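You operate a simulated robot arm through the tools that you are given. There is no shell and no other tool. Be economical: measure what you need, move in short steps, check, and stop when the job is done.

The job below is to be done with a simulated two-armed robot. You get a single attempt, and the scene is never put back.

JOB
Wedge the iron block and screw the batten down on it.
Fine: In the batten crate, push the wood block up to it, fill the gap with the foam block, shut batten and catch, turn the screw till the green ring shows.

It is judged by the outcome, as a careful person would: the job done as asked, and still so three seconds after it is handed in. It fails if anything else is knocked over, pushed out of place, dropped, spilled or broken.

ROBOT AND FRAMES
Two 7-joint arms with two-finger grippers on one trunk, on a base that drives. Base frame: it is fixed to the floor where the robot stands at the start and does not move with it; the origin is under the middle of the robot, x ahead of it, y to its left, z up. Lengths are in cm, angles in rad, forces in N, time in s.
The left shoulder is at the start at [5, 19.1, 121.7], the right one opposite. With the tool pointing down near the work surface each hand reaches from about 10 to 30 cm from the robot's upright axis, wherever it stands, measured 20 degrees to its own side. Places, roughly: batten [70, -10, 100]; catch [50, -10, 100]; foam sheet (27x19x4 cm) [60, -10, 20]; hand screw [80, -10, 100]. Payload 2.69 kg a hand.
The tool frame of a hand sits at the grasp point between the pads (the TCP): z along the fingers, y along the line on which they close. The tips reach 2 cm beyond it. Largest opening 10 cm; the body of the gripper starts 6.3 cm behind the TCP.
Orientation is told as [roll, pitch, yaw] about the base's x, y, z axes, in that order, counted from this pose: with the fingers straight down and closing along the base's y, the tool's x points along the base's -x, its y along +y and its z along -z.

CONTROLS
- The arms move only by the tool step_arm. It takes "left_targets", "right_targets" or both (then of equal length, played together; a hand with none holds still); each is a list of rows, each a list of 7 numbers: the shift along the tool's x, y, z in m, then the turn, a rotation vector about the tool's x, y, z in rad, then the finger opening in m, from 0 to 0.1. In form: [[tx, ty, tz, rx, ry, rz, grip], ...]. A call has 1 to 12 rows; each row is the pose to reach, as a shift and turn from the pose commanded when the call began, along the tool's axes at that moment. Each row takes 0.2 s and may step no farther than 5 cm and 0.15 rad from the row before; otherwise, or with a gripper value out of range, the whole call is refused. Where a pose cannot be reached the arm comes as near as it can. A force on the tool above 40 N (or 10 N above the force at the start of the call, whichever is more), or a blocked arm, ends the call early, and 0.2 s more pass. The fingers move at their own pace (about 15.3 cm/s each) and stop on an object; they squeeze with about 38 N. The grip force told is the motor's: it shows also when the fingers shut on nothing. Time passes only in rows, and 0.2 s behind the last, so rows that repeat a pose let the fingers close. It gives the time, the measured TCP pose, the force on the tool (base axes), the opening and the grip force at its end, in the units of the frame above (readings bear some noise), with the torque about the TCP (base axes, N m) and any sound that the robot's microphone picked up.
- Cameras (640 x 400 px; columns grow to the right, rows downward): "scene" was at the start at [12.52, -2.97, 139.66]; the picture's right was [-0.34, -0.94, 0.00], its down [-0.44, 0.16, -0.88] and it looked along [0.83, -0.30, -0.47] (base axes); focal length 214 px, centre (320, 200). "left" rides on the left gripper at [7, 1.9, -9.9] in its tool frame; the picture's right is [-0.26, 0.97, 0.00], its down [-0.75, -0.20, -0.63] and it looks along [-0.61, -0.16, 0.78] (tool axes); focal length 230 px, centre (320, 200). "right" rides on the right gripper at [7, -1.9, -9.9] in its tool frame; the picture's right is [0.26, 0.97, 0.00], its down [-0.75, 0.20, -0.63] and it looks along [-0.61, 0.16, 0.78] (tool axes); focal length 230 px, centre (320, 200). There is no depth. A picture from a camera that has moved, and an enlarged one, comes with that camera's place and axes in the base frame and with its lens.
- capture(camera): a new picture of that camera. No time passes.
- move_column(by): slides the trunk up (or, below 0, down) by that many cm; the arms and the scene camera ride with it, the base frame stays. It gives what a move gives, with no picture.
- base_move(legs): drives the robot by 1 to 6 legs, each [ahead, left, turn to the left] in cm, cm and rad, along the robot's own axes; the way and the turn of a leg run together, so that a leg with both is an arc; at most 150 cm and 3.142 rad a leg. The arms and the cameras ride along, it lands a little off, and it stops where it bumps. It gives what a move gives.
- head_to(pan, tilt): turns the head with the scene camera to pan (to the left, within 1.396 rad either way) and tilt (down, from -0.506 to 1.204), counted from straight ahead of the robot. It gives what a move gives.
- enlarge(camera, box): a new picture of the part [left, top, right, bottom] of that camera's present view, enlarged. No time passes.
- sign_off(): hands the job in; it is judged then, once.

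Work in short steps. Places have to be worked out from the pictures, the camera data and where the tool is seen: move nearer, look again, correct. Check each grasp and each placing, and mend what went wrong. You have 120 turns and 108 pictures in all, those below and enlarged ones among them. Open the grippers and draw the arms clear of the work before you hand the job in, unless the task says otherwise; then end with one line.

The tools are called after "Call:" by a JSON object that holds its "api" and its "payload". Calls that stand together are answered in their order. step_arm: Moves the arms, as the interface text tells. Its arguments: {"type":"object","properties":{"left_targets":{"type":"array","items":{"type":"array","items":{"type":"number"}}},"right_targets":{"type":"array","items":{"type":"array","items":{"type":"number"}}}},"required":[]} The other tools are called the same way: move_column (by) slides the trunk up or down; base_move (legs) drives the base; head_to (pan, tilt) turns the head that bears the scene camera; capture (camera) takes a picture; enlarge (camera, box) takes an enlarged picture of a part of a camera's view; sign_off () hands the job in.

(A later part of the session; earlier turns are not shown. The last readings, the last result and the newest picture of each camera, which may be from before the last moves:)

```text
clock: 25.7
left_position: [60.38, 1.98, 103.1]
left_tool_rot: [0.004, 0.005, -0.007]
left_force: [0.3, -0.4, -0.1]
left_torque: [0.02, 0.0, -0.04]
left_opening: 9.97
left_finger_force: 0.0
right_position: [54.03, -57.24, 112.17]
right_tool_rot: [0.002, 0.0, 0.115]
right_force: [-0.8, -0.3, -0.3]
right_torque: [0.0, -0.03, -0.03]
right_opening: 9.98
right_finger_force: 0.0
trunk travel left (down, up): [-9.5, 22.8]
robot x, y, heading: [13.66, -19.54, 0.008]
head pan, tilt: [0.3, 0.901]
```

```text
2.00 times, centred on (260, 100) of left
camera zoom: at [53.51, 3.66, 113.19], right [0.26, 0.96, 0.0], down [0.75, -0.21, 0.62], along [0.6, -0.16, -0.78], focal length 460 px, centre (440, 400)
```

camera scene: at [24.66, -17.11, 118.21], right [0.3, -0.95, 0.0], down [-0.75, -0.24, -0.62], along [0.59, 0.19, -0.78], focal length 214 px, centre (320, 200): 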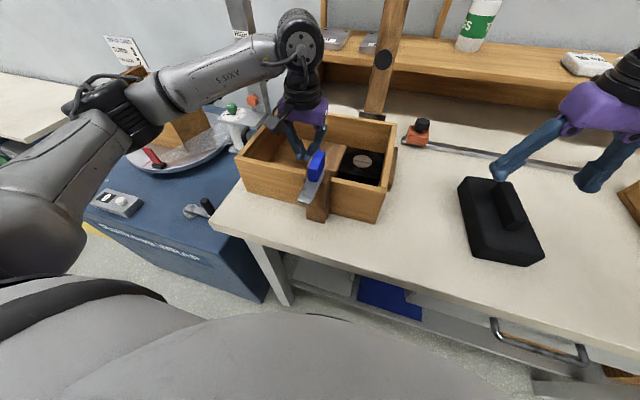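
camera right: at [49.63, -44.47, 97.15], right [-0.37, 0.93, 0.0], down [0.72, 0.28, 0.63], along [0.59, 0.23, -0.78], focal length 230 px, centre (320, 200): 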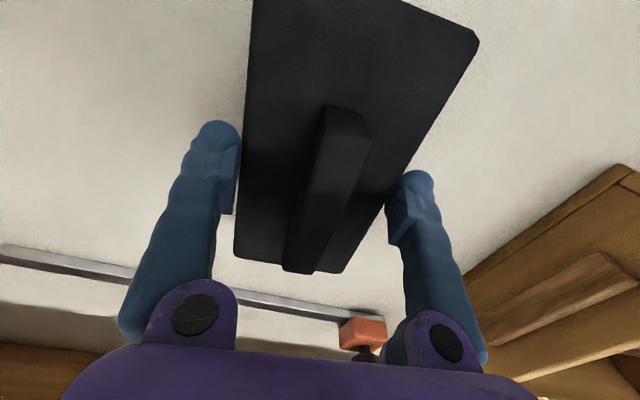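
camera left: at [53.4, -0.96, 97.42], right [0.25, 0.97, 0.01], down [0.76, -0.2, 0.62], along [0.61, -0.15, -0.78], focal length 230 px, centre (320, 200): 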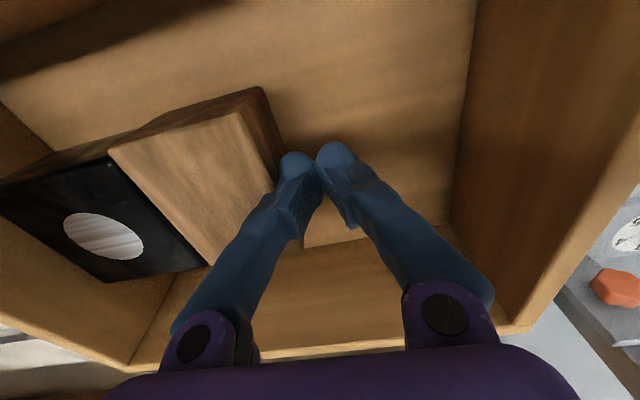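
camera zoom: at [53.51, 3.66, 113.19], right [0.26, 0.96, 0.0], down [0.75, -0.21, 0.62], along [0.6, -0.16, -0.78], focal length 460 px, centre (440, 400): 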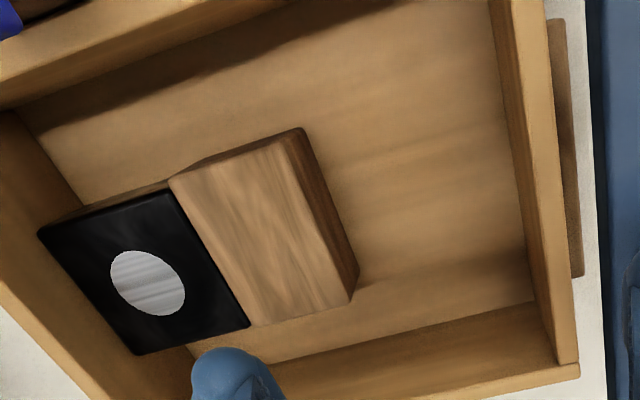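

The gap is about 9–10 cm wide, enough for the foam. Now the left hand travels high over the crate towards the foam.

Call:
{"api": "step_arm", "payload": {"left_targets": [[0, -0.03, -0.03, 0, 0, 0, 0.06], [0.01, -0.075, -0.03, 0, 0, 0, 0.06], [0.02, -0.12, -0.03, 0, 0, 0, 0.06], [0.03, -0.165, -0.03, 0, 0, 0, 0.06], [0.04, -0.21, -0.03, 0, 0, -0.02, 0.06], [0.042, -0.255, -0.03, 0, 0, -0.05, 0.06], [0.042, -0.3, -0.03, 0, 0, -0.08, 0.06], [0.042, -0.345, -0.03, 0, 0, -0.11, 0.06], [0.042, -0.39, -0.03, 0, 0, -0.11, 0.06], [0.042, -0.43, -0.03, 0, 0, -0.11, 0.06], [0.042, -0.44, -0.03, 0, 0, -0.11, 0.06]]}}

Call:
{"api": "capture", "payload": {"camera": "left"}}

Call:
{"api": "capture", "payload": {"camera": "scene"}}

```text
clock: 28.1
left_position: [56.14, -36.96, 105.89]
left_tool_rot: [0.003, 0.004, 0.106]
left_force: [0.1, 0.3, -1.1]
left_torque: [0.02, -0.02, 0.01]
left_opening: 6.01
left_finger_force: 0.1
left hand out of reach, approached as far as the arm can: row 10, 11
right_position: [54.15, -57.28, 112.05]
right_tool_rot: [-0.001, 0.0, 0.115]
right_force: [0.0, 0.3, 0.3]
right_torque: [0.0, 0.0, 0.02]
right_opening: 10.0
right_finger_force: 0.0
trunk travel left (down, up): [-9.5, 22.8]
robot x, y, heading: [13.4, -19.68, 0.004]
head pan, tilt: [0.3, 0.901]
```

```text
68 pictures are left
camera left: at [49.03, -35.96, 115.93], right [0.15, 0.99, 0.0], down [0.77, -0.12, 0.63], along [0.62, -0.09, -0.78], focal length 230 px, centre (320, 200)
```

left: 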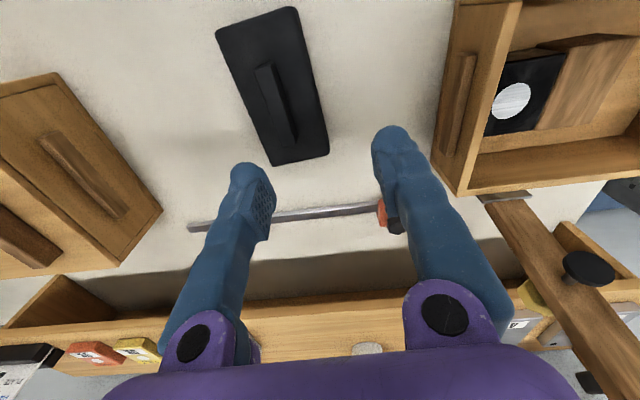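

```text
67 pictures are left
camera scene: at [24.69, -17.2, 118.22], right [0.3, -0.95, 0.0], down [-0.75, -0.24, -0.62], along [0.59, 0.19, -0.78], focal length 214 px, centre (320, 200)
```

scene: 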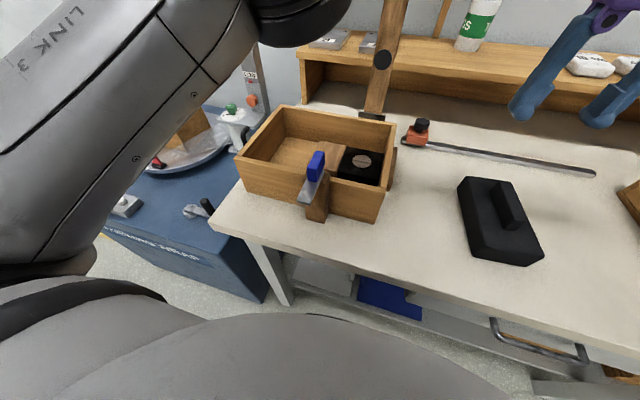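

The left hand stops 5 cm short of the foam. I drive the base back 2 and right 8 cm, which keeps both hands clear.

Call:
{"api": "base_move", "payload": {"legs": [[-1.5, 0, 0], [0, -9, 0]]}}

Call:
{"api": "capture", "payload": {"camera": "left"}}

```text
clock: 30.0
left_position: [54.65, -45.97, 105.98]
left_tool_rot: [0.004, 0.003, 0.105]
left_force: [-0.2, -0.2, 0.3]
left_torque: [0.08, -0.03, -0.02]
left_opening: 5.97
left_finger_force: 0.1
right_position: [52.71, -66.28, 112.17]
right_tool_rot: [-0.001, 0.001, 0.115]
right_force: [0.5, -1.1, -0.3]
right_torque: [-0.01, 0.0, -0.02]
right_opening: 9.99
right_finger_force: 0.0
trunk travel left (down, up): [-9.5, 22.8]
robot x, y, heading: [12.25, -28.42, 0.006]
head pan, tilt: [0.3, 0.901]
```

```text
66 pictures are left
camera left: at [47.63, -44.91, 115.91], right [0.15, 0.99, 0.0], down [0.77, -0.12, 0.63], along [0.62, -0.09, -0.78], focal length 230 px, centre (320, 200)
```

left: 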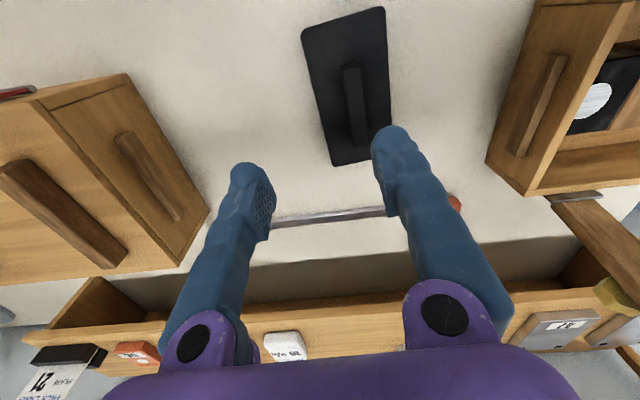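

The rib centre is at [56.1, -42.2] by this view, so I move the left hand over it at z = 96.

Call:
{"api": "step_arm", "payload": {"left_targets": [[-0.018, 0.036, 0.0, 0, 0, 0.015, 0.06], [-0.0184, 0.0363, 0.04, 0, 0, 0.015, 0.06], [-0.0184, 0.0363, 0.08, 0, 0, 0.015, 0.05], [-0.0184, 0.0363, 0.1, 0, 0, 0.015, 0.05], [-0.0184, 0.0363, 0.1, 0, 0, 0.015, 0.05]]}}

Call:
{"api": "capture", "payload": {"camera": "left"}}

Call:
{"api": "capture", "payload": {"camera": "scene"}}

```text
clock: 31.2
left_position: [56.39, -42.05, 95.95]
left_tool_rot: [0.003, 0.003, 0.09]
left_force: [-0.4, 0.4, 0.5]
left_torque: [-0.02, -0.01, 0.0]
left_opening: 5.01
left_finger_force: 0.0
right_position: [52.71, -66.22, 112.2]
right_tool_rot: [0.0, -0.001, 0.114]
right_force: [-0.1, 0.1, 0.7]
right_torque: [0.01, -0.03, -0.02]
right_opening: 9.98
right_finger_force: 0.0
trunk travel left (down, up): [-9.5, 22.8]
robot x, y, heading: [12.1, -28.36, 0.007]
head pan, tilt: [0.3, 0.901]
```

```text
65 pictures are left
camera left: at [49.23, -41.02, 105.89], right [0.17, 0.99, 0.0], down [0.77, -0.13, 0.63], along [0.62, -0.1, -0.78], focal length 230 px, centre (320, 200)
```

left: 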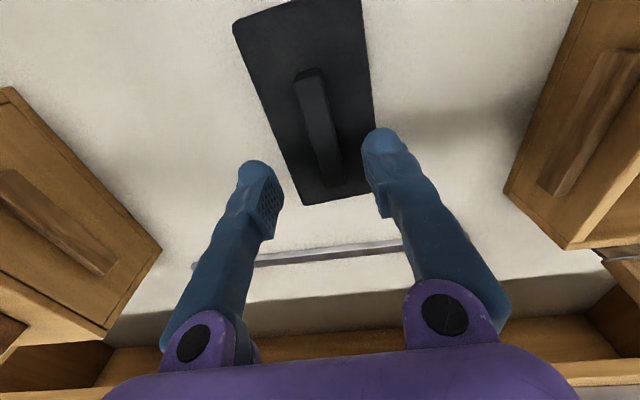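

```text
64 pictures are left
camera scene: at [23.28, -26.12, 118.21], right [0.3, -0.95, 0.0], down [-0.75, -0.24, -0.62], along [0.59, 0.19, -0.78], focal length 214 px, centre (320, 200)
```

scene: 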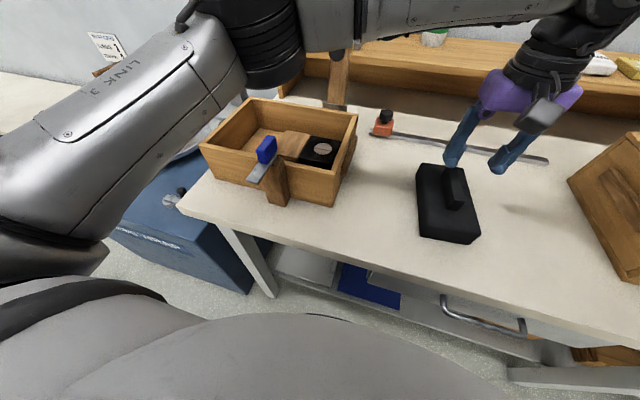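

Aligned over the rib. I go down to TCP z of about 90 and close on the rib.

Call:
{"api": "step_arm", "payload": {"left_targets": [[0, 0, 0.03, 0, 0, 0, 0.05], [0, 0, 0.055, 0, 0, 0, 0.05], [0, 0, 0.06, 0, 0, 0, 0.05], [0, 0, 0.06, 0, 0, 0, 0.02], [0, 0, 0.06, 0, 0, 0, 0.0], [0, 0, 0.06, 0, 0, 0, 0.0]]}}

Call:
{"api": "capture", "payload": {"camera": "left"}}

```text
clock: 32.6
left_position: [56.11, -42.1, 89.88]
left_tool_rot: [0.002, 0.006, 0.091]
left_force: [0.5, 0.5, -0.1]
left_torque: [-0.01, -0.02, 0.01]
left_opening: 1.81
left_finger_force: 38.1
right_position: [52.65, -66.18, 112.07]
right_tool_rot: [-0.001, -0.002, 0.114]
right_force: [0.2, 0.0, -0.9]
right_torque: [-0.01, 0.02, -0.01]
right_opening: 10.0
right_finger_force: 0.1
trunk travel left (down, up): [-9.5, 22.8]
robot x, y, heading: [12.29, -28.41, 0.009]
head pan, tilt: [0.3, 0.901]
```

```text
63 pictures are left
camera left: at [49.1, -41.0, 99.96], right [0.17, 0.99, 0.0], down [0.77, -0.13, 0.63], along [0.62, -0.1, -0.78], focal length 230 px, centre (320, 200)
```

left: 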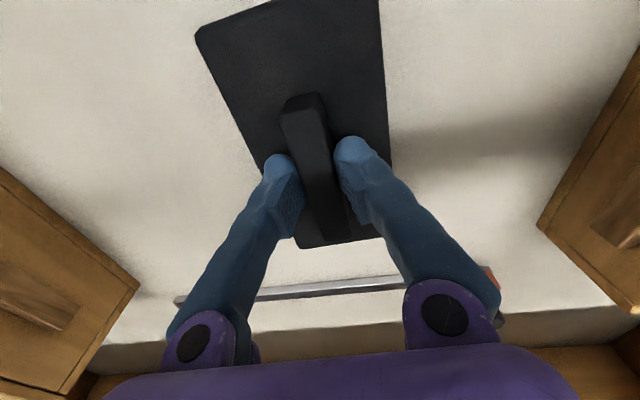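

The rib is held (1.81 cm). I lift it to about z = 107.

Call:
{"api": "step_arm", "payload": {"left_targets": [[0, 0, -0.02, 0, 0, 0, 0.0], [0, 0, -0.06, 0, 0, 0, 0.0], [0, 0, -0.1, 0, 0, 0, 0.0], [0, 0, -0.14, 0, 0, 0, 0.0], [0, 0, -0.18, 0, 0, 0, 0.0], [0, 0, -0.18, 0, 0, 0, 0.0]]}}

Call:
{"api": "capture", "payload": {"camera": "left"}}

```text
clock: 34.0
left_position: [56.36, -41.85, 107.78]
left_tool_rot: [0.003, 0.004, 0.09]
left_force: [-0.1, 0.5, 0.0]
left_torque: [0.03, 0.0, -0.02]
left_opening: 1.78
left_finger_force: 38.1
right_position: [52.76, -66.17, 112.03]
right_tool_rot: [0.002, 0.0, 0.112]
right_force: [-0.4, -0.5, 0.2]
right_torque: [0.01, -0.04, 0.03]
right_opening: 9.99
right_finger_force: 0.0
trunk travel left (down, up): [-9.5, 22.8]
robot x, y, heading: [12.47, -28.64, -0.002]
head pan, tilt: [0.3, 0.901]
```

```text
62 pictures are left
camera left: at [49.28, -40.8, 117.8], right [0.17, 0.99, 0.0], down [0.77, -0.13, 0.62], along [0.62, -0.1, -0.78], focal length 230 px, centre (320, 200)
```

left: 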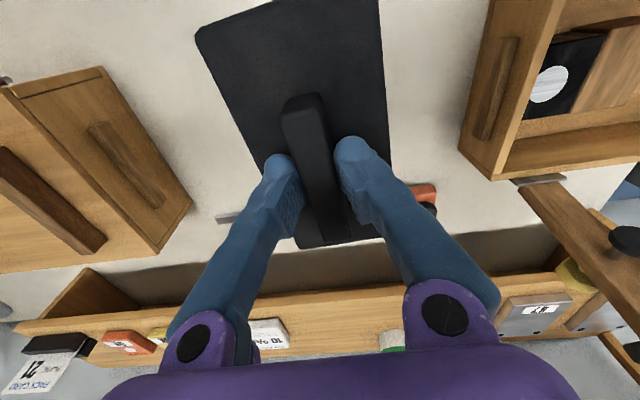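

The foam is light and sits squarely in the hand, offset by 0.2 cm and turned by about 0.035 rad. I drive the base back left so that the left hand can reach the crate.

Call:
{"api": "base_move", "payload": {"legs": [[0, 9, 0], [1.0, 0, 0]]}}

```text
clock: 35.8
left_position: [57.25, -32.75, 107.75]
left_tool_rot: [0.005, 0.005, 0.092]
left_force: [0.2, -0.3, 0.3]
left_torque: [-0.03, 0.0, 0.02]
left_opening: 1.82
left_finger_force: 38.4
right_position: [53.75, -57.05, 112.08]
right_tool_rot: [0.0, 0.0, 0.117]
right_force: [0.3, 0.6, 0.7]
right_torque: [0.0, 0.01, 0.03]
right_opening: 10.02
right_finger_force: 0.1
trunk travel left (down, up): [-9.5, 22.8]
robot x, y, heading: [13.41, -19.74, 0.005]
head pan, tilt: [0.3, 0.901]
```

Now I carry it over the crate along constant x, and only at the end move it ahead to the spot above the gap.

Call:
{"api": "step_arm", "payload": {"left_targets": [[-0.0035, 0.042, 0, 0, 0, 0, 0], [-0.0075, 0.084, 0, 0, 0, 0, 0], [-0.0115, 0.126, 0, 0, 0, 0.02, 0], [-0.0155, 0.168, 0, 0, 0, 0.04, 0], [-0.0195, 0.21, 0, 0, 0, 0.057, 0], [-0.0235, 0.252, 0, 0, 0, 0.057, 0], [-0.0275, 0.294, 0, 0, 0, 0.057, 0], [-0.031, 0.333, 0, 0, 0, 0.057, 0], [-0.0642, 0.3315, 0, 0, 0, 0.057, 0], [-0.0642, 0.3315, 0, 0, 0, 0.057, 0]]}}

Call:
{"api": "capture", "payload": {"camera": "left"}}

Call:
{"api": "capture", "payload": {"camera": "scene"}}

```text
clock: 38.0
left_position: [60.55, 0.71, 107.93]
left_tool_rot: [0.005, 0.003, 0.036]
left_force: [-0.3, 0.6, 0.4]
left_torque: [0.0, -0.04, 0.04]
left_opening: 1.85
left_finger_force: 38.3
right_position: [53.62, -57.1, 112.12]
right_tool_rot: [-0.002, 0.0, 0.115]
right_force: [-0.5, -0.4, -0.1]
right_torque: [-0.02, 0.02, -0.01]
right_opening: 9.99
right_finger_force: 0.0
trunk travel left (down, up): [-9.5, 22.8]
robot x, y, heading: [13.2, -19.58, 0.007]
head pan, tilt: [0.3, 0.901]
```

```text
61 pictures are left
camera left: at [53.55, 2.23, 117.95], right [0.22, 0.97, 0.0], down [0.76, -0.18, 0.63], along [0.61, -0.14, -0.78], focal length 230 px, centre (320, 200)
```

left: 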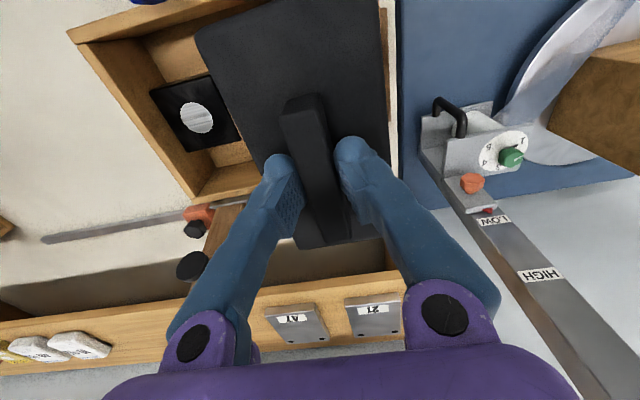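

```text
60 pictures are left
camera scene: at [24.19, -17.06, 118.22], right [0.3, -0.95, 0.0], down [-0.75, -0.24, -0.62], along [0.59, 0.19, -0.78], focal length 214 px, centre (320, 200)
```

scene: 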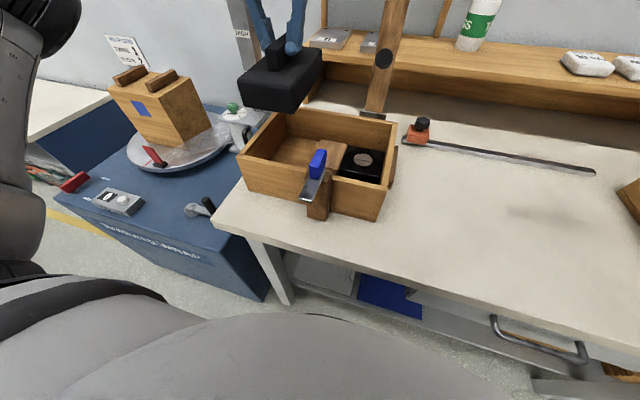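

The foam is above the gap. I lower it to just over the rim and check from both cameras.

Call:
{"api": "step_arm", "payload": {"left_targets": [[0, 0, 0.03, 0, 0, 0, 0], [0, 0.001, 0.06, 0, 0, 0, 0], [0, 0.001, 0.09, 0, 0, 0, 0], [0, 0.001, 0.09, 0, 0, 0, 0]]}}

Call:
{"api": "enlarge", "payload": {"camera": "scene", "box": [220, 50, 420, 230]}}

Call:
{"api": "capture", "payload": {"camera": "left"}}

```text
clock: 39.0
left_position: [60.26, 0.89, 99.07]
left_tool_rot: [0.004, 0.0, 0.034]
left_force: [-3.9, 1.2, 15.0]
left_torque: [0.14, -1.18, 0.16]
left_opening: 1.83
left_finger_force: 37.8
right_position: [53.52, -57.09, 112.24]
right_tool_rot: [0.002, -0.002, 0.116]
right_force: [-0.8, 0.0, 0.3]
right_torque: [0.01, -0.01, -0.03]
right_opening: 10.0
right_finger_force: 0.2
trunk travel left (down, up): [-9.5, 22.8]
robot x, y, heading: [12.82, -19.99, 0.007]
head pan, tilt: [0.3, 0.901]
```

```text
2.22 times, centred on (320, 140) of scene
camera zoom: at [24.03, -17.12, 118.26], right [0.3, -0.95, 0.0], down [-0.75, -0.24, -0.62], along [0.59, 0.19, -0.78], focal length 477 px, centre (320, 333)
```

zoom: 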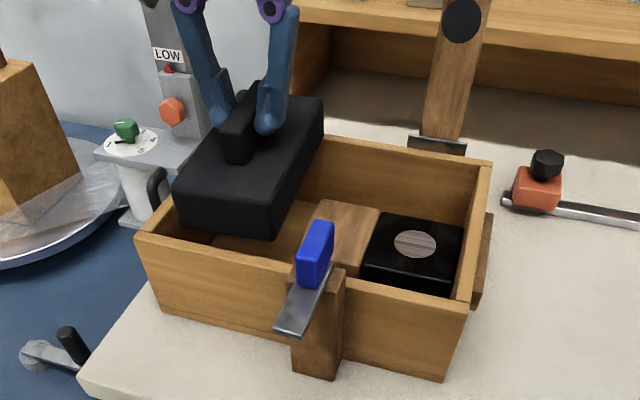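

```text
58 pictures are left
camera left: at [53.25, 2.25, 109.1], right [0.22, 0.97, 0.0], down [0.76, -0.18, 0.63], along [0.61, -0.14, -0.78], focal length 230 px, centre (320, 200)
```

left: 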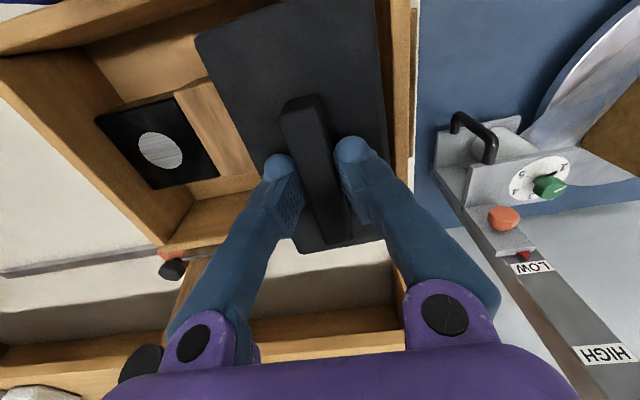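

The back end of the foam rests on the back rim (15 N upward, torque about y), so it is about 1 cm too far ahead. I raise it, pull it back 1.1 cm and shift it 0.3 cm left, then look before lowering.

Call:
{"api": "step_arm", "payload": {"left_targets": [[0, 0, -0.015, 0, 0, 0, 0], [0.006, 0.002, -0.015, 0, 0, 0, 0], [0.011, 0.003, -0.015, 0, 0, 0, 0], [0.011, 0.003, -0.01, 0, 0, 0, 0], [0.011, 0.003, -0.006, 0, 0, 0, 0]]}}

Call:
{"api": "enlarge", "payload": {"camera": "scene", "box": [220, 50, 420, 230]}}

Call:
{"api": "enlarge", "payload": {"camera": "left", "box": [180, 0, 440, 260]}}

```text
clock: 40.2
left_position: [59.44, 1.24, 99.37]
left_tool_rot: [0.003, 0.004, 0.035]
left_force: [0.0, 0.5, -0.9]
left_torque: [-0.03, 0.01, 0.01]
left_opening: 1.85
left_finger_force: 37.9
right_position: [53.73, -57.01, 112.01]
right_tool_rot: [0.0, 0.0, 0.115]
right_force: [0.4, 0.0, -0.4]
right_torque: [-0.02, -0.02, 0.01]
right_opening: 10.0
right_finger_force: 0.0
trunk travel left (down, up): [-9.5, 22.8]
robot x, y, heading: [12.91, -19.72, 0.005]
head pan, tilt: [0.3, 0.901]
```

```text
2.22 times, centred on (320, 140) of scene
camera zoom: at [24.22, -17.09, 118.21], right [0.3, -0.95, 0.0], down [-0.75, -0.24, -0.62], along [0.59, 0.19, -0.78], focal length 477 px, centre (320, 333)
```

zoom: 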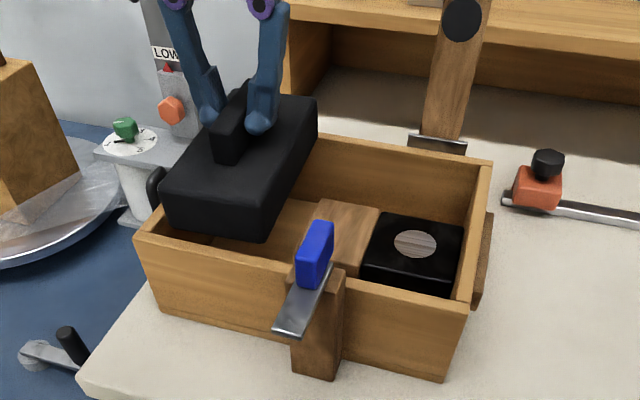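

```text
1.54 times, centred on (310, 130) of left
camera zoom: at [52.46, 2.63, 109.5], right [0.22, 0.97, 0.0], down [0.76, -0.18, 0.63], along [0.61, -0.14, -0.78], focal length 354 px, centre (335, 308)
```

zoom: 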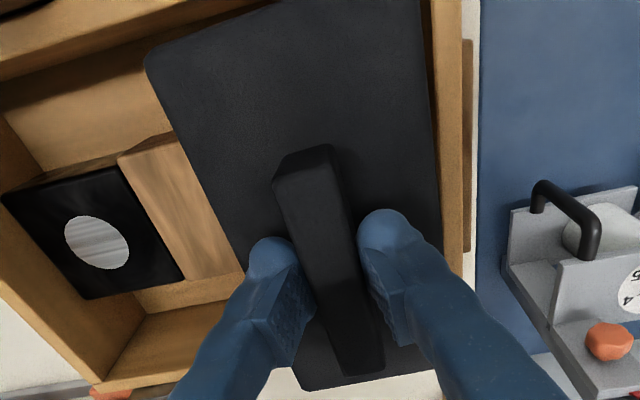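

The foam now looks to be inside all four walls. I lower it 4 cm past the rim and read the force.

Call:
{"api": "step_arm", "payload": {"left_targets": [[0, -0.001, 0.01, 0, 0, 0, 0], [0, -0.001, 0.02, 0, 0, 0, 0], [0, -0.001, 0.03, 0, 0, 0, 0], [0, -0.001, 0.035, 0, 0, 0, 0]]}}

Call:
{"api": "enlarge", "payload": {"camera": "scene", "box": [220, 50, 420, 230]}}

Call:
{"api": "enlarge", "payload": {"camera": "left", "box": [180, 0, 440, 260]}}

```text
clock: 41.2
left_position: [59.57, 1.1, 95.88]
left_tool_rot: [0.002, 0.004, 0.035]
left_force: [0.2, 0.4, -0.3]
left_torque: [0.05, 0.02, -0.02]
left_opening: 1.83
left_finger_force: 37.9
right_position: [53.61, -57.16, 112.03]
right_tool_rot: [0.0, 0.002, 0.116]
right_force: [0.7, -0.4, -0.3]
right_torque: [0.01, -0.02, 0.02]
right_opening: 9.98
right_finger_force: 0.0
trunk travel left (down, up): [-9.5, 22.8]
robot x, y, heading: [13.03, -19.21, 0.005]
head pan, tilt: [0.3, 0.901]
```

```text
2.22 times, centred on (320, 140) of scene
camera zoom: at [24.22, -17.09, 118.21], right [0.3, -0.95, 0.0], down [-0.75, -0.24, -0.62], along [0.59, 0.19, -0.78], focal length 477 px, centre (320, 333)
```

zoom: 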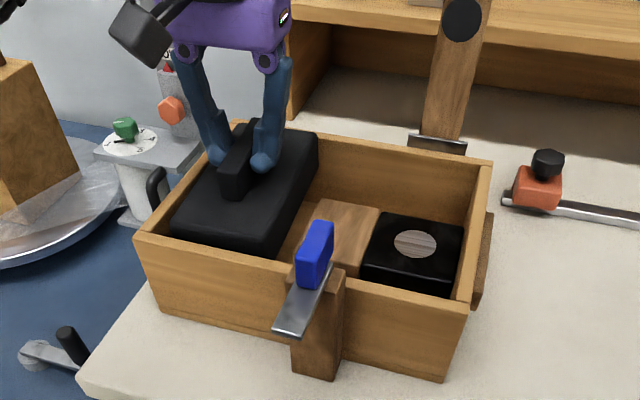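

```text
1.54 times, centred on (310, 130) of left
camera zoom: at [52.51, 2.61, 105.92], right [0.22, 0.97, 0.0], down [0.76, -0.18, 0.63], along [0.61, -0.14, -0.78], focal length 354 px, centre (335, 308)
```

zoom: 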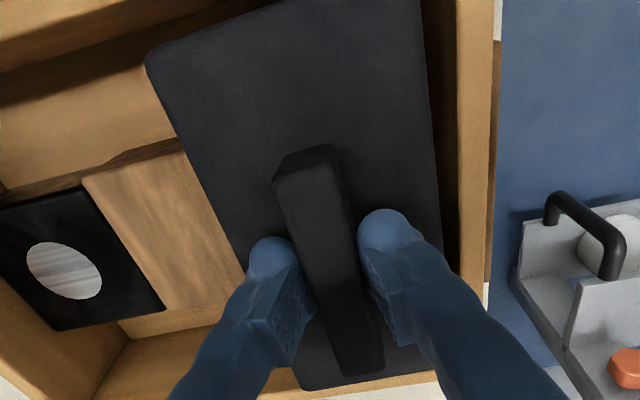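

It went in without touching. I lower it further past the top of the wood in small steps.

Call:
{"api": "step_arm", "payload": {"left_targets": [[0, 0, 0.01, 0, 0, 0, 0], [0, 0, 0.02, 0, 0, 0, 0], [0, 0, 0.027, 0, 0, 0, 0], [0, 0, 0.034, 0, 0, 0, 0]]}}

Call:
{"api": "enlarge", "payload": {"camera": "left", "box": [140, 0, 460, 260]}}

```text
clock: 42.2
left_position: [59.4, 1.03, 92.61]
left_tool_rot: [0.003, 0.005, 0.035]
left_force: [-0.6, 0.4, -0.7]
left_torque: [0.02, -0.02, 0.0]
left_opening: 1.83
left_finger_force: 37.6
right_position: [53.58, -57.21, 112.07]
right_tool_rot: [-0.001, 0.001, 0.116]
right_force: [-0.3, 0.2, -0.1]
right_torque: [-0.02, -0.01, 0.02]
right_opening: 9.99
right_finger_force: 0.2
trunk travel left (down, up): [-9.5, 22.8]
robot x, y, heading: [13.09, -19.44, 0.012]
head pan, tilt: [0.3, 0.901]
```

```text
1.54 times, centred on (300, 130) of left
camera zoom: at [52.54, 2.55, 102.65], right [0.22, 0.97, 0.0], down [0.76, -0.18, 0.63], along [0.61, -0.14, -0.78], focal length 354 px, centre (351, 308)
```

zoom: 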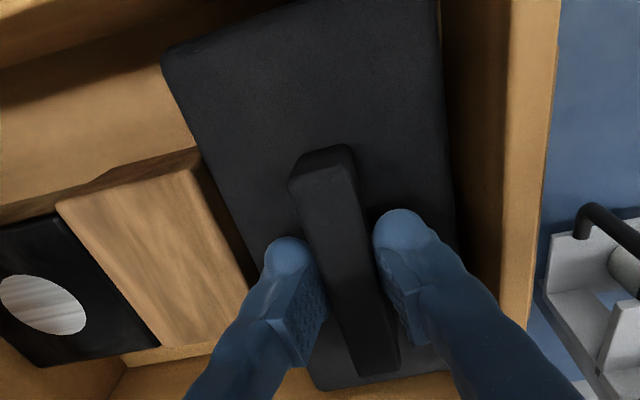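

Still no contact, with a little room on either side. I lower it onto the floor.

Call:
{"api": "step_arm", "payload": {"left_targets": [[0, 0, 0.008, 0, 0, 0, 0], [0, 0, 0.013, 0, 0, 0, 0], [0, 0, 0.017, 0, 0, 0, 0], [0, 0, 0.02, 0, 0, 0, 0]]}}

Call:
{"api": "enlarge", "payload": {"camera": "left", "box": [100, 0, 460, 260]}}

Call:
{"api": "enlarge", "payload": {"camera": "scene", "box": [220, 50, 420, 230]}}

```text
clock: 43.2
left_position: [59.5, 0.94, 90.91]
left_tool_rot: [0.003, -0.007, 0.038]
left_force: [11.5, 1.3, 32.8]
left_torque: [0.05, 0.26, -0.02]
left_opening: 1.8
left_finger_force: 38.1
right_position: [53.59, -57.14, 112.11]
right_tool_rot: [0.001, 0.0, 0.116]
right_force: [0.3, -0.4, 0.0]
right_torque: [0.03, 0.0, 0.0]
right_opening: 10.01
right_finger_force: 0.1
trunk travel left (down, up): [-9.5, 22.8]
robot x, y, heading: [13.12, -19.52, 0.004]
head pan, tilt: [0.3, 0.901]
```

```text
1.54 times, centred on (280, 130) of left
camera zoom: at [52.48, 2.49, 100.88], right [0.22, 0.98, 0.0], down [0.75, -0.17, 0.63], along [0.62, -0.14, -0.77], focal length 354 px, centre (382, 308)
```

zoom: 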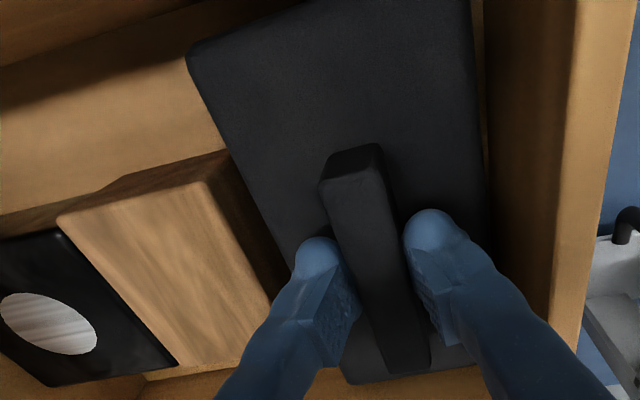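

```text
2.22 times, centred on (320, 140) of scene
camera zoom: at [24.12, -17.18, 118.28], right [0.3, -0.95, 0.0], down [-0.75, -0.24, -0.62], along [0.59, 0.19, -0.78], focal length 477 px, centre (320, 333)
```

zoom: 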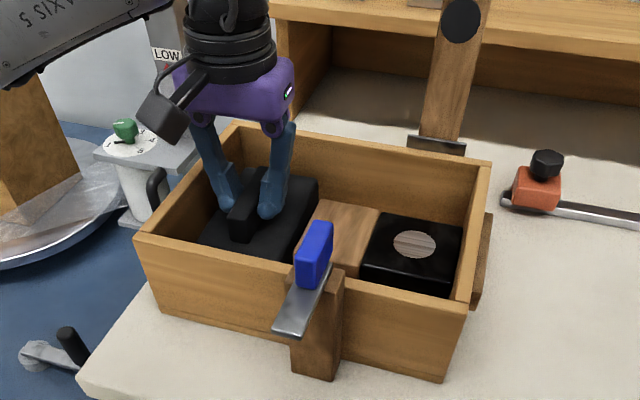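

The foam is down on the floor (33 N) and fills the gap. I ease the pressure, open the fingers, draw up and inspect.

Call:
{"api": "step_arm", "payload": {"left_targets": [[0, 0, -0.004, 0, 0, 0, 0], [0, 0, -0.004, 0, 0, 0, 0.04], [0, 0, -0.004, 0, 0, 0, 0.05], [0, 0, -0.04, 0, 0, 0, 0.05], [0, 0, -0.08, 0, 0, 0, 0.05], [0, 0, -0.12, 0, 0, 0, 0.05], [0, 0, -0.15, 0, 0, 0, 0.05]]}}

Call:
{"api": "enlarge", "payload": {"camera": "left", "box": [100, 0, 420, 220]}}

Call:
{"api": "enlarge", "payload": {"camera": "scene", "box": [220, 50, 420, 230]}}

```text
clock: 44.8
left_position: [59.79, 0.81, 105.6]
left_tool_rot: [0.003, 0.003, 0.035]
left_force: [-0.2, 0.1, 0.2]
left_torque: [0.02, 0.0, -0.02]
left_opening: 5.0
left_finger_force: 0.1
right_position: [53.53, -57.21, 112.2]
right_tool_rot: [0.0, -0.001, 0.115]
right_force: [0.2, -0.1, 0.1]
right_torque: [0.01, 0.01, 0.0]
right_opening: 9.97
right_finger_force: 0.0
trunk travel left (down, up): [-9.5, 22.8]
robot x, y, heading: [13.3, -19.38, 0.009]
head pan, tilt: [0.3, 0.901]
```

```text
1.82 times, centred on (260, 110) of left
camera zoom: at [52.62, 2.34, 115.69], right [0.22, 0.97, 0.0], down [0.76, -0.18, 0.63], along [0.61, -0.14, -0.78], focal length 418 px, centre (429, 364)
```

zoom: 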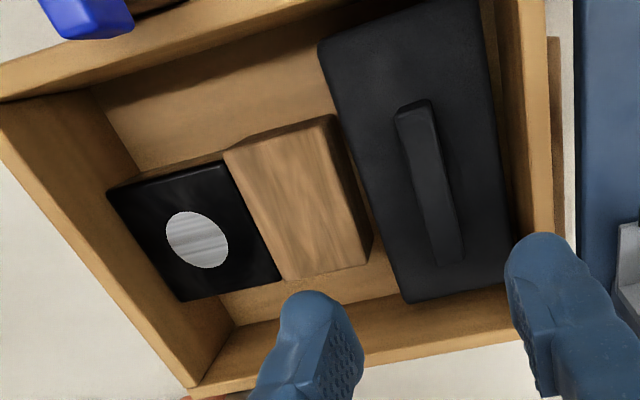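

```text
2.22 times, centred on (320, 140) of scene
camera zoom: at [24.19, -17.11, 118.21], right [0.3, -0.95, 0.0], down [-0.75, -0.24, -0.62], along [0.59, 0.19, -0.78], focal length 477 px, centre (320, 333)
```

zoom: 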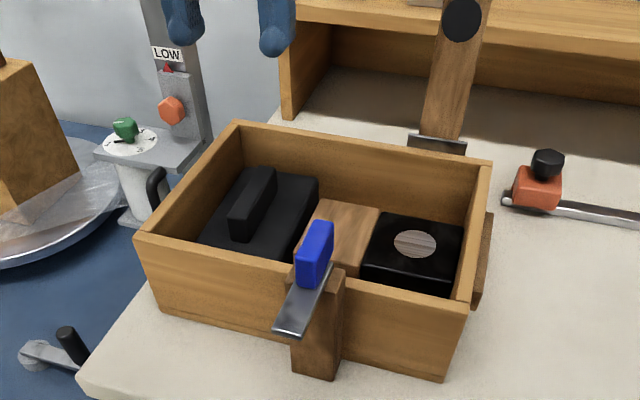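

Iron, wood and foam now lie in a row with hardly any slack. Next comes the batten, so I look closely at it, its screw and the catch.

Call:
{"api": "head_to", "payload": {"pan": 0.15, "tilt": 0.4}}

Call:
{"api": "enlarge", "payload": {"camera": "scene", "box": [220, 80, 440, 260]}}

Call:
{"api": "capture", "payload": {"camera": "right"}}

Call:
{"api": "capture", "payload": {"camera": "left"}}

```text
clock: 45.7
left_position: [59.58, 0.83, 105.46]
left_tool_rot: [0.004, 0.005, 0.034]
left_force: [0.1, 0.3, 0.2]
left_torque: [0.02, 0.01, -0.01]
left_opening: 5.01
left_finger_force: 0.1
right_position: [53.7, -57.08, 112.16]
right_tool_rot: [0.001, -0.001, 0.114]
right_force: [-0.5, -0.2, 0.4]
right_torque: [-0.01, -0.01, -0.04]
right_opening: 10.0
right_finger_force: 0.0
trunk travel left (down, up): [-9.5, 22.8]
robot x, y, heading: [13.37, -19.6, 0.009]
head pan, tilt: [0.15, 0.4]
```

```text
2.22 times, centred on (330, 170) of scene
camera zoom: at [26.17, -17.93, 122.51], right [0.16, -0.99, 0.0], down [-0.39, -0.06, -0.92], along [0.91, 0.14, -0.39], focal length 477 px, centre (298, 267)
```

zoom: 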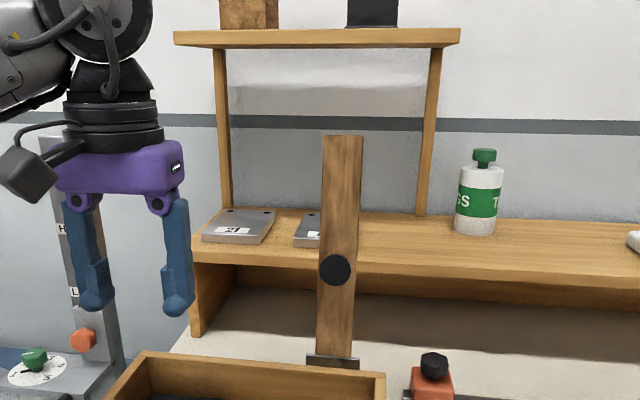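

```text
47 pictures are left
camera right: at [47.09, -59.67, 122.04], right [-0.37, 0.93, 0.0], down [0.72, 0.29, 0.63], along [0.59, 0.23, -0.78], focal length 230 px, centre (320, 200)
```

right: 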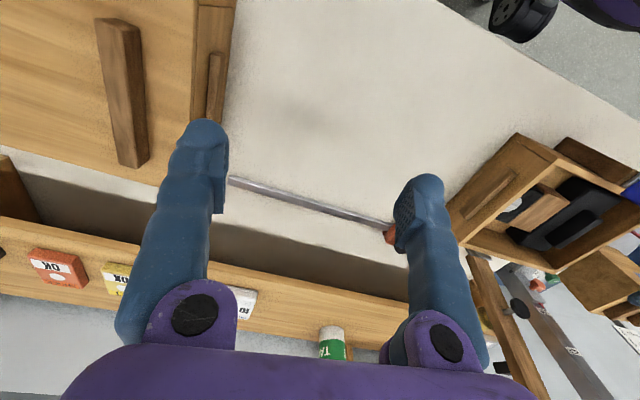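

```text
46 pictures are left
camera left: at [52.66, 2.36, 115.61], right [0.22, 0.97, 0.0], down [0.76, -0.18, 0.63], along [0.61, -0.14, -0.78], focal length 230 px, centre (320, 200)
```

left: 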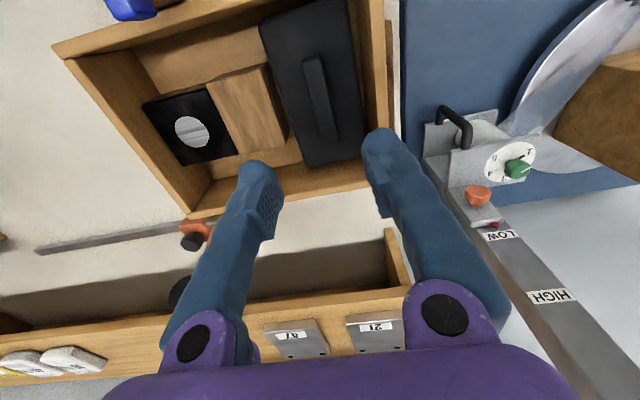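

I enlarge the batten from the right hand's side to see which end of the screw is the knob.

Call:
{"api": "enlarge", "payload": {"camera": "right", "box": [440, 230, 600, 400]}}

```text
2.35 times, centred on (520, 315) of right
camera zoom: at [47.09, -59.67, 122.04], right [-0.37, 0.93, 0.0], down [0.72, 0.29, 0.63], along [0.59, 0.23, -0.78], focal length 541 px, centre (-151, -71)
```

zoom: 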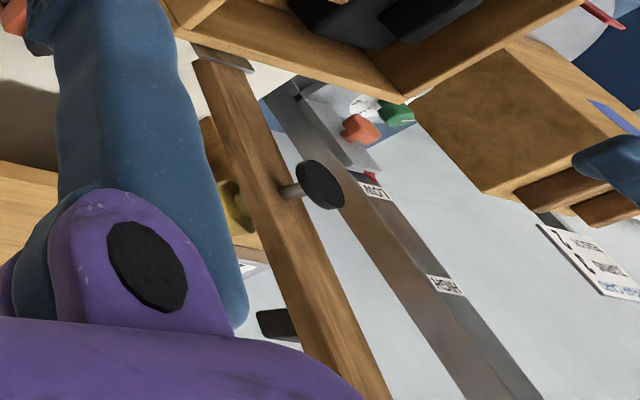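

The disc on the front face is the presser foot; the yellow lobed knob behind the batten is the hand screw, so it will be on top once the batten is shut. Now a close look at the catch.

Call:
{"api": "head_to", "payload": {"pan": 0.2, "tilt": 0.85}}

Call:
{"api": "enlarge", "payload": {"camera": "scene", "box": [270, 130, 360, 220]}}

```text
clock: 46.6
left_position: [59.66, 0.9, 105.53]
left_tool_rot: [0.005, 0.006, 0.033]
left_force: [-0.3, 0.4, -0.9]
left_torque: [0.02, 0.02, -0.02]
left_opening: 5.0
left_finger_force: 0.1
right_position: [53.56, -57.19, 112.14]
right_tool_rot: [0.0, 0.001, 0.114]
right_force: [0.3, -0.6, 0.5]
right_torque: [0.03, -0.02, -0.05]
right_opening: 9.98
right_finger_force: 0.0
trunk travel left (down, up): [-9.5, 22.8]
robot x, y, heading: [12.86, -19.84, 0.013]
head pan, tilt: [0.201, 0.85]
```

```text
4.44 times, centred on (315, 175) of scene
camera zoom: at [24.67, -17.77, 118.61], right [0.21, -0.98, 0.0], down [-0.73, -0.15, -0.66], along [0.65, 0.14, -0.75], focal length 953 px, centre (342, 311)
```

zoom: 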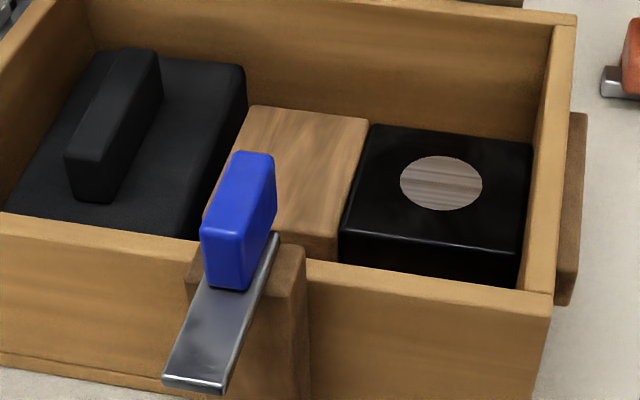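

The catch is a turn-button: a plate on a left-of-line post at about [48.5, -9, 94] that has to swing toward -y over the batten's end. First the batten: its hinge is at [71.5, -14.8, 92] and it leans back slightly. I raise the trunk and bring the left hand in front of the batten's upper part, tilted forward.

Call:
{"api": "move_column", "payload": {"by": 8}}

Call:
{"api": "step_arm", "payload": {"left_targets": [[0, -0.04, 0, 0, 0, 0.033, 0.08], [-0.01, -0.08, 0, 0, -0.1, 0.033, 0.08], [-0.02, -0.12, 0, 0, -0.2, 0.033, 0.08], [-0.03, -0.155, 0, 0, -0.33, 0.033, 0.08], [-0.035, -0.159, 0.01, 0, -0.47, 0.033, 0.08], [-0.038, -0.159, 0.015, 0, -0.6, 0.033, 0.08], [-0.038, -0.159, 0.015, 0, -0.6, 0.033, 0.08]]}}

Call:
{"api": "capture", "payload": {"camera": "left"}}

Call:
{"api": "capture", "payload": {"camera": "scene"}}

```text
clock: 47.8
left_position: [59.7, 0.85, 113.61]
left_tool_rot: [0.004, 0.006, 0.036]
left_force: [-0.4, 0.2, 0.6]
left_torque: [0.02, -0.04, -0.01]
left_opening: 5.0
left_finger_force: 0.0
right_position: [53.67, -57.14, 120.13]
right_tool_rot: [0.002, 0.002, 0.115]
right_force: [-0.5, 0.3, 1.1]
right_torque: [-0.03, -0.04, -0.03]
right_opening: 9.99
right_finger_force: 0.0
trunk travel left (down, up): [-17.5, 14.8]
robot x, y, heading: [13.06, -19.19, 0.008]
head pan, tilt: [0.201, 0.85]
```

```text
clock: 49.4
left_position: [64.01, -14.78, 111.9]
left_tool_rot: [0.016, -0.597, -0.006]
left_force: [-0.5, -0.2, 0.8]
left_torque: [0.0, 0.01, 0.0]
left_opening: 8.03
left_finger_force: 0.0
right_position: [53.66, -57.1, 120.13]
right_tool_rot: [0.002, 0.001, 0.116]
right_force: [0.9, 0.2, -0.1]
right_torque: [-0.02, 0.01, 0.0]
right_opening: 10.01
right_finger_force: 0.0
trunk travel left (down, up): [-17.5, 14.8]
robot x, y, heading: [12.88, -19.82, 0.011]
head pan, tilt: [0.201, 0.85]
```

```text
43 pictures are left
camera left: at [52.69, -13.22, 116.33], right [0.21, 0.96, 0.16], down [0.27, -0.21, 0.94], along [0.94, -0.16, -0.3], focal length 230 px, centre (320, 200)
```

left: 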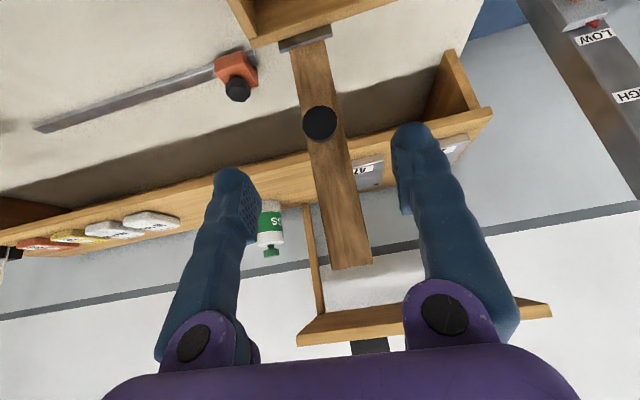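

```text
42 pictures are left
camera scene: at [24.68, -17.76, 126.6], right [0.21, -0.98, 0.0], down [-0.74, -0.15, -0.66], along [0.65, 0.14, -0.75], focal length 214 px, centre (320, 200)
```

scene: 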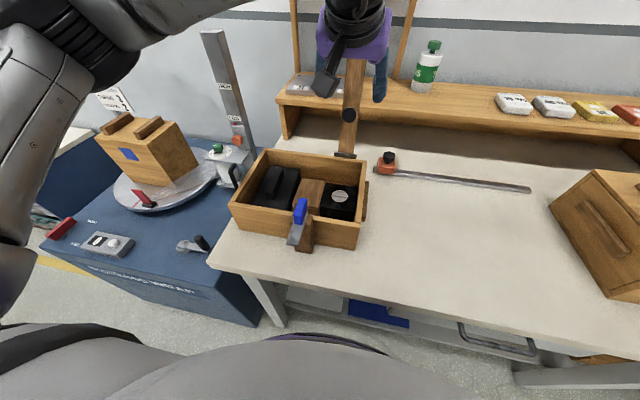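

The batten stands centred between the open fingers. I move straight ahead so that the fingers straddle it near z = 111, without closing yet.

Call:
{"api": "step_arm", "payload": {"left_targets": [[-0.028, 0, 0.021, 0, 0, 0, 0.08], [-0.055, -0.001, 0.041, 0, 0, 0, 0.08], [-0.082, -0.001, 0.062, 0, 0, 0, 0.08], [-0.082, -0.001, 0.062, 0, 0, 0, 0.08]]}}

Call:
{"api": "capture", "payload": {"camera": "left"}}

```text
clock: 50.4
left_position: [74.15, -14.96, 111.5]
left_tool_rot: [0.016, -0.594, -0.004]
left_force: [-0.3, 0.6, -0.2]
left_torque: [-0.01, 0.03, 0.0]
left_opening: 8.01
left_finger_force: 0.2
right_position: [53.79, -57.16, 120.22]
right_tool_rot: [-0.002, -0.001, 0.115]
right_force: [0.1, 0.4, 0.6]
right_torque: [-0.02, -0.03, 0.0]
right_opening: 10.0
right_finger_force: 0.0
trunk travel left (down, up): [-17.5, 14.8]
robot x, y, heading: [12.98, -19.31, 0.006]
head pan, tilt: [0.201, 0.85]
```

```text
41 pictures are left
camera left: at [62.84, -13.3, 115.86], right [0.21, 0.96, 0.16], down [0.27, -0.21, 0.94], along [0.94, -0.16, -0.3], focal length 230 px, centre (320, 200)
```

left: 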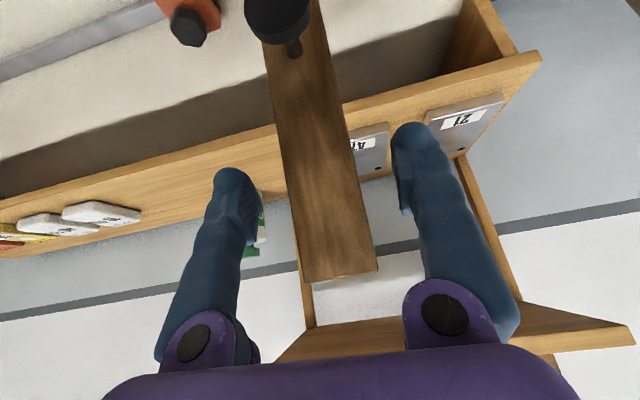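

The fingers are around the batten; I close on it.

Call:
{"api": "step_arm", "payload": {"left_targets": [[0, 0, 0.005, 0, 0, 0, 0.05], [0, 0, 0.005, 0, 0, 0, 0.03], [0, 0, 0.005, 0, 0, 0, 0.03]]}}

```text
clock: 51.2
left_position: [74.36, -14.89, 111.02]
left_tool_rot: [0.016, -0.594, -0.005]
left_force: [-0.4, 0.8, 0.3]
left_torque: [-0.03, 0.07, 0.1]
left_opening: 3.9
left_finger_force: 44.9
right_position: [53.7, -57.13, 120.19]
right_tool_rot: [0.001, -0.001, 0.115]
right_force: [0.1, -0.7, 1.4]
right_torque: [-0.03, -0.04, -0.01]
right_opening: 10.02
right_finger_force: 0.1
trunk travel left (down, up): [-17.5, 14.8]
robot x, y, heading: [12.65, -19.21, 0.005]
head pan, tilt: [0.201, 0.85]
```

Held at 3.9 cm. I swing it along the arc about the hinge, the first 0.75 rad in five rows, watching the force.

Call:
{"api": "step_arm", "payload": {"left_targets": [[0.0226, 0, -0.0179, 0, 0.05, 0, 0.03], [0.0476, 0, -0.0321, 0, 0.1, 0, 0.03], [0.0744, 0, -0.0425, 0, 0.15, 0, 0.03], [0.1025, 0, -0.0488, 0, 0.2, 0, 0.03], [0.1312, 0, -0.0509, 0, 0.25, 0, 0.03]]}}

Call:
{"api": "capture", "payload": {"camera": "scene"}}

```text
clock: 52.4
left_position: [60.76, -14.93, 107.95]
left_tool_rot: [0.016, -0.345, -0.001]
left_force: [2.8, 6.8, 8.6]
left_torque: [0.02, -1.39, -0.11]
left_opening: 3.88
left_finger_force: 44.7
right_position: [53.48, -57.13, 120.17]
right_tool_rot: [-0.001, 0.0, 0.114]
right_force: [0.6, 0.6, -0.6]
right_torque: [0.0, -0.02, -0.04]
right_opening: 9.99
right_finger_force: 0.1
trunk travel left (down, up): [-17.5, 14.8]
robot x, y, heading: [12.88, -19.48, 0.002]
head pan, tilt: [0.201, 0.85]
```

```text
40 pictures are left
camera scene: at [24.63, -17.7, 126.6], right [0.21, -0.98, 0.0], down [-0.73, -0.16, -0.66], along [0.65, 0.14, -0.75], focal length 214 px, centre (320, 200)
```

scene: 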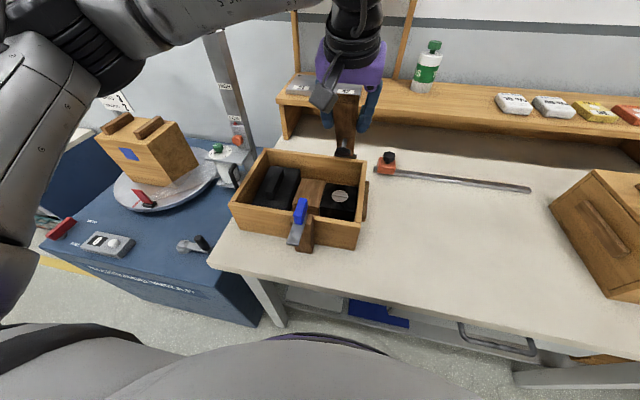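

The batten follows well. I go on to about 1.3 rad, bringing the hand back to vertical.

Call:
{"api": "step_arm", "payload": {"left_targets": [[0.0324, 0, 0.0117, 0, 0.08, 0, 0.03], [0.0624, 0, 0.029, 0, 0.16, 0, 0.03], [0.0887, 0, 0.0515, 0, 0.24, 0, 0.03], [0.1085, 0, 0.0751, 0, 0.32, 0, 0.03]]}}

Call:
{"api": "capture", "payload": {"camera": "scene"}}

Call:
{"api": "capture", "payload": {"camera": "left"}}

```text
clock: 53.4
left_position: [53.16, -14.94, 97.12]
left_tool_rot: [0.013, -0.026, 0.005]
left_force: [15.7, -6.7, 1.1]
left_torque: [-0.45, -1.17, -0.21]
left_opening: 3.91
left_finger_force: 44.2
right_position: [53.85, -57.16, 120.03]
right_tool_rot: [0.003, 0.001, 0.113]
right_force: [-0.1, -0.1, 0.7]
right_torque: [-0.01, 0.01, -0.01]
right_opening: 10.0
right_finger_force: 0.0
trunk travel left (down, up): [-17.5, 14.8]
robot x, y, heading: [13.03, -19.28, 0.008]
head pan, tilt: [0.201, 0.85]
```

```text
39 pictures are left
camera scene: at [24.84, -17.84, 126.59], right [0.21, -0.98, 0.0], down [-0.74, -0.15, -0.66], along [0.64, 0.14, -0.75], focal length 214 px, centre (320, 200)
```

scene: 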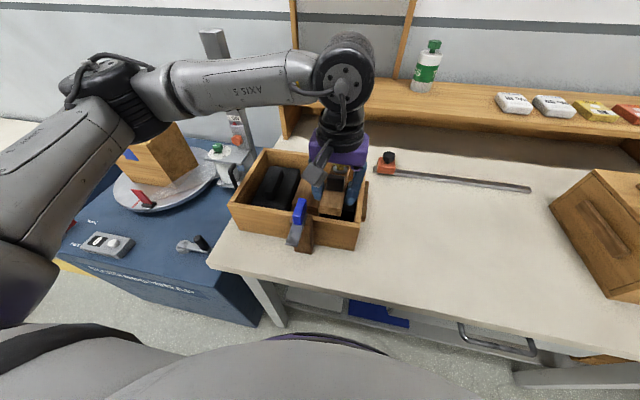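

```text
38 pictures are left
camera left: at [45.97, -13.28, 106.93], right [0.25, 0.97, 0.02], down [0.73, -0.2, 0.65], along [0.63, -0.15, -0.76], focal length 230 px, centre (320, 200)
```

left: 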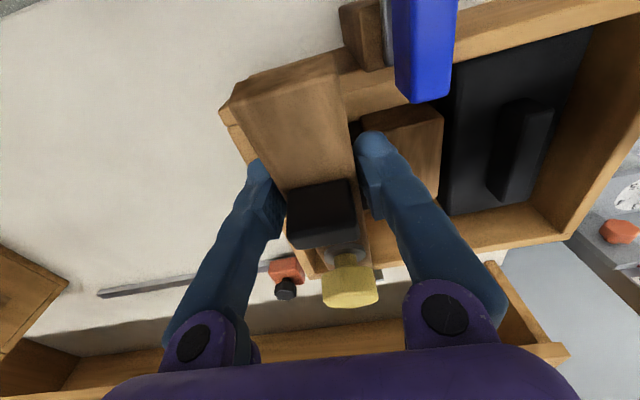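

The batten is almost down, and the yellow knob is now on top. I lower it the rest of the way gently.

Call:
{"api": "step_arm", "payload": {"left_targets": [[0.003, 0, 0.012, 0, 0, 0, 0.03], [0.006, 0, 0.022, 0, 0, 0, 0.03], [0.007, 0, 0.03, 0, 0, 0, 0.03]]}}

Call:
{"api": "capture", "payload": {"camera": "left"}}

```text
clock: 54.2
left_position: [52.61, -14.95, 94.12]
left_tool_rot: [0.012, -0.028, 0.003]
left_force: [19.9, -11.5, 2.6]
left_torque: [-0.33, -1.35, -0.03]
left_opening: 3.9
left_finger_force: 45.3
right_position: [53.85, -57.32, 120.07]
right_tool_rot: [0.001, 0.002, 0.115]
right_force: [-0.3, -0.5, 0.0]
right_torque: [0.03, 0.02, 0.0]
right_opening: 9.98
right_finger_force: 0.1
trunk travel left (down, up): [-17.5, 14.8]
robot x, y, heading: [13.24, -19.41, 0.008]
head pan, tilt: [0.201, 0.85]
```

```text
37 pictures are left
camera left: at [45.37, -13.28, 103.93], right [0.25, 0.97, 0.02], down [0.73, -0.21, 0.65], along [0.63, -0.15, -0.76], focal length 230 px, centre (320, 200)
```

left: 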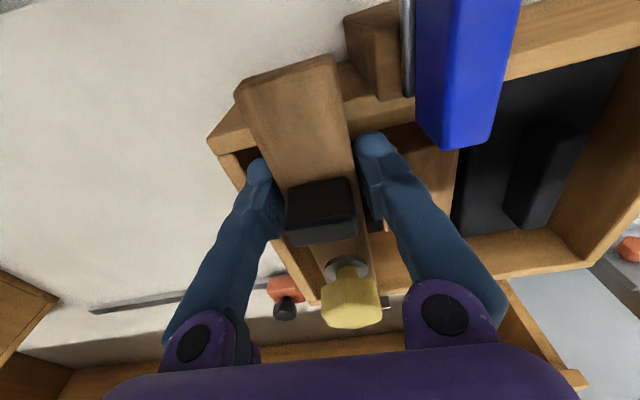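

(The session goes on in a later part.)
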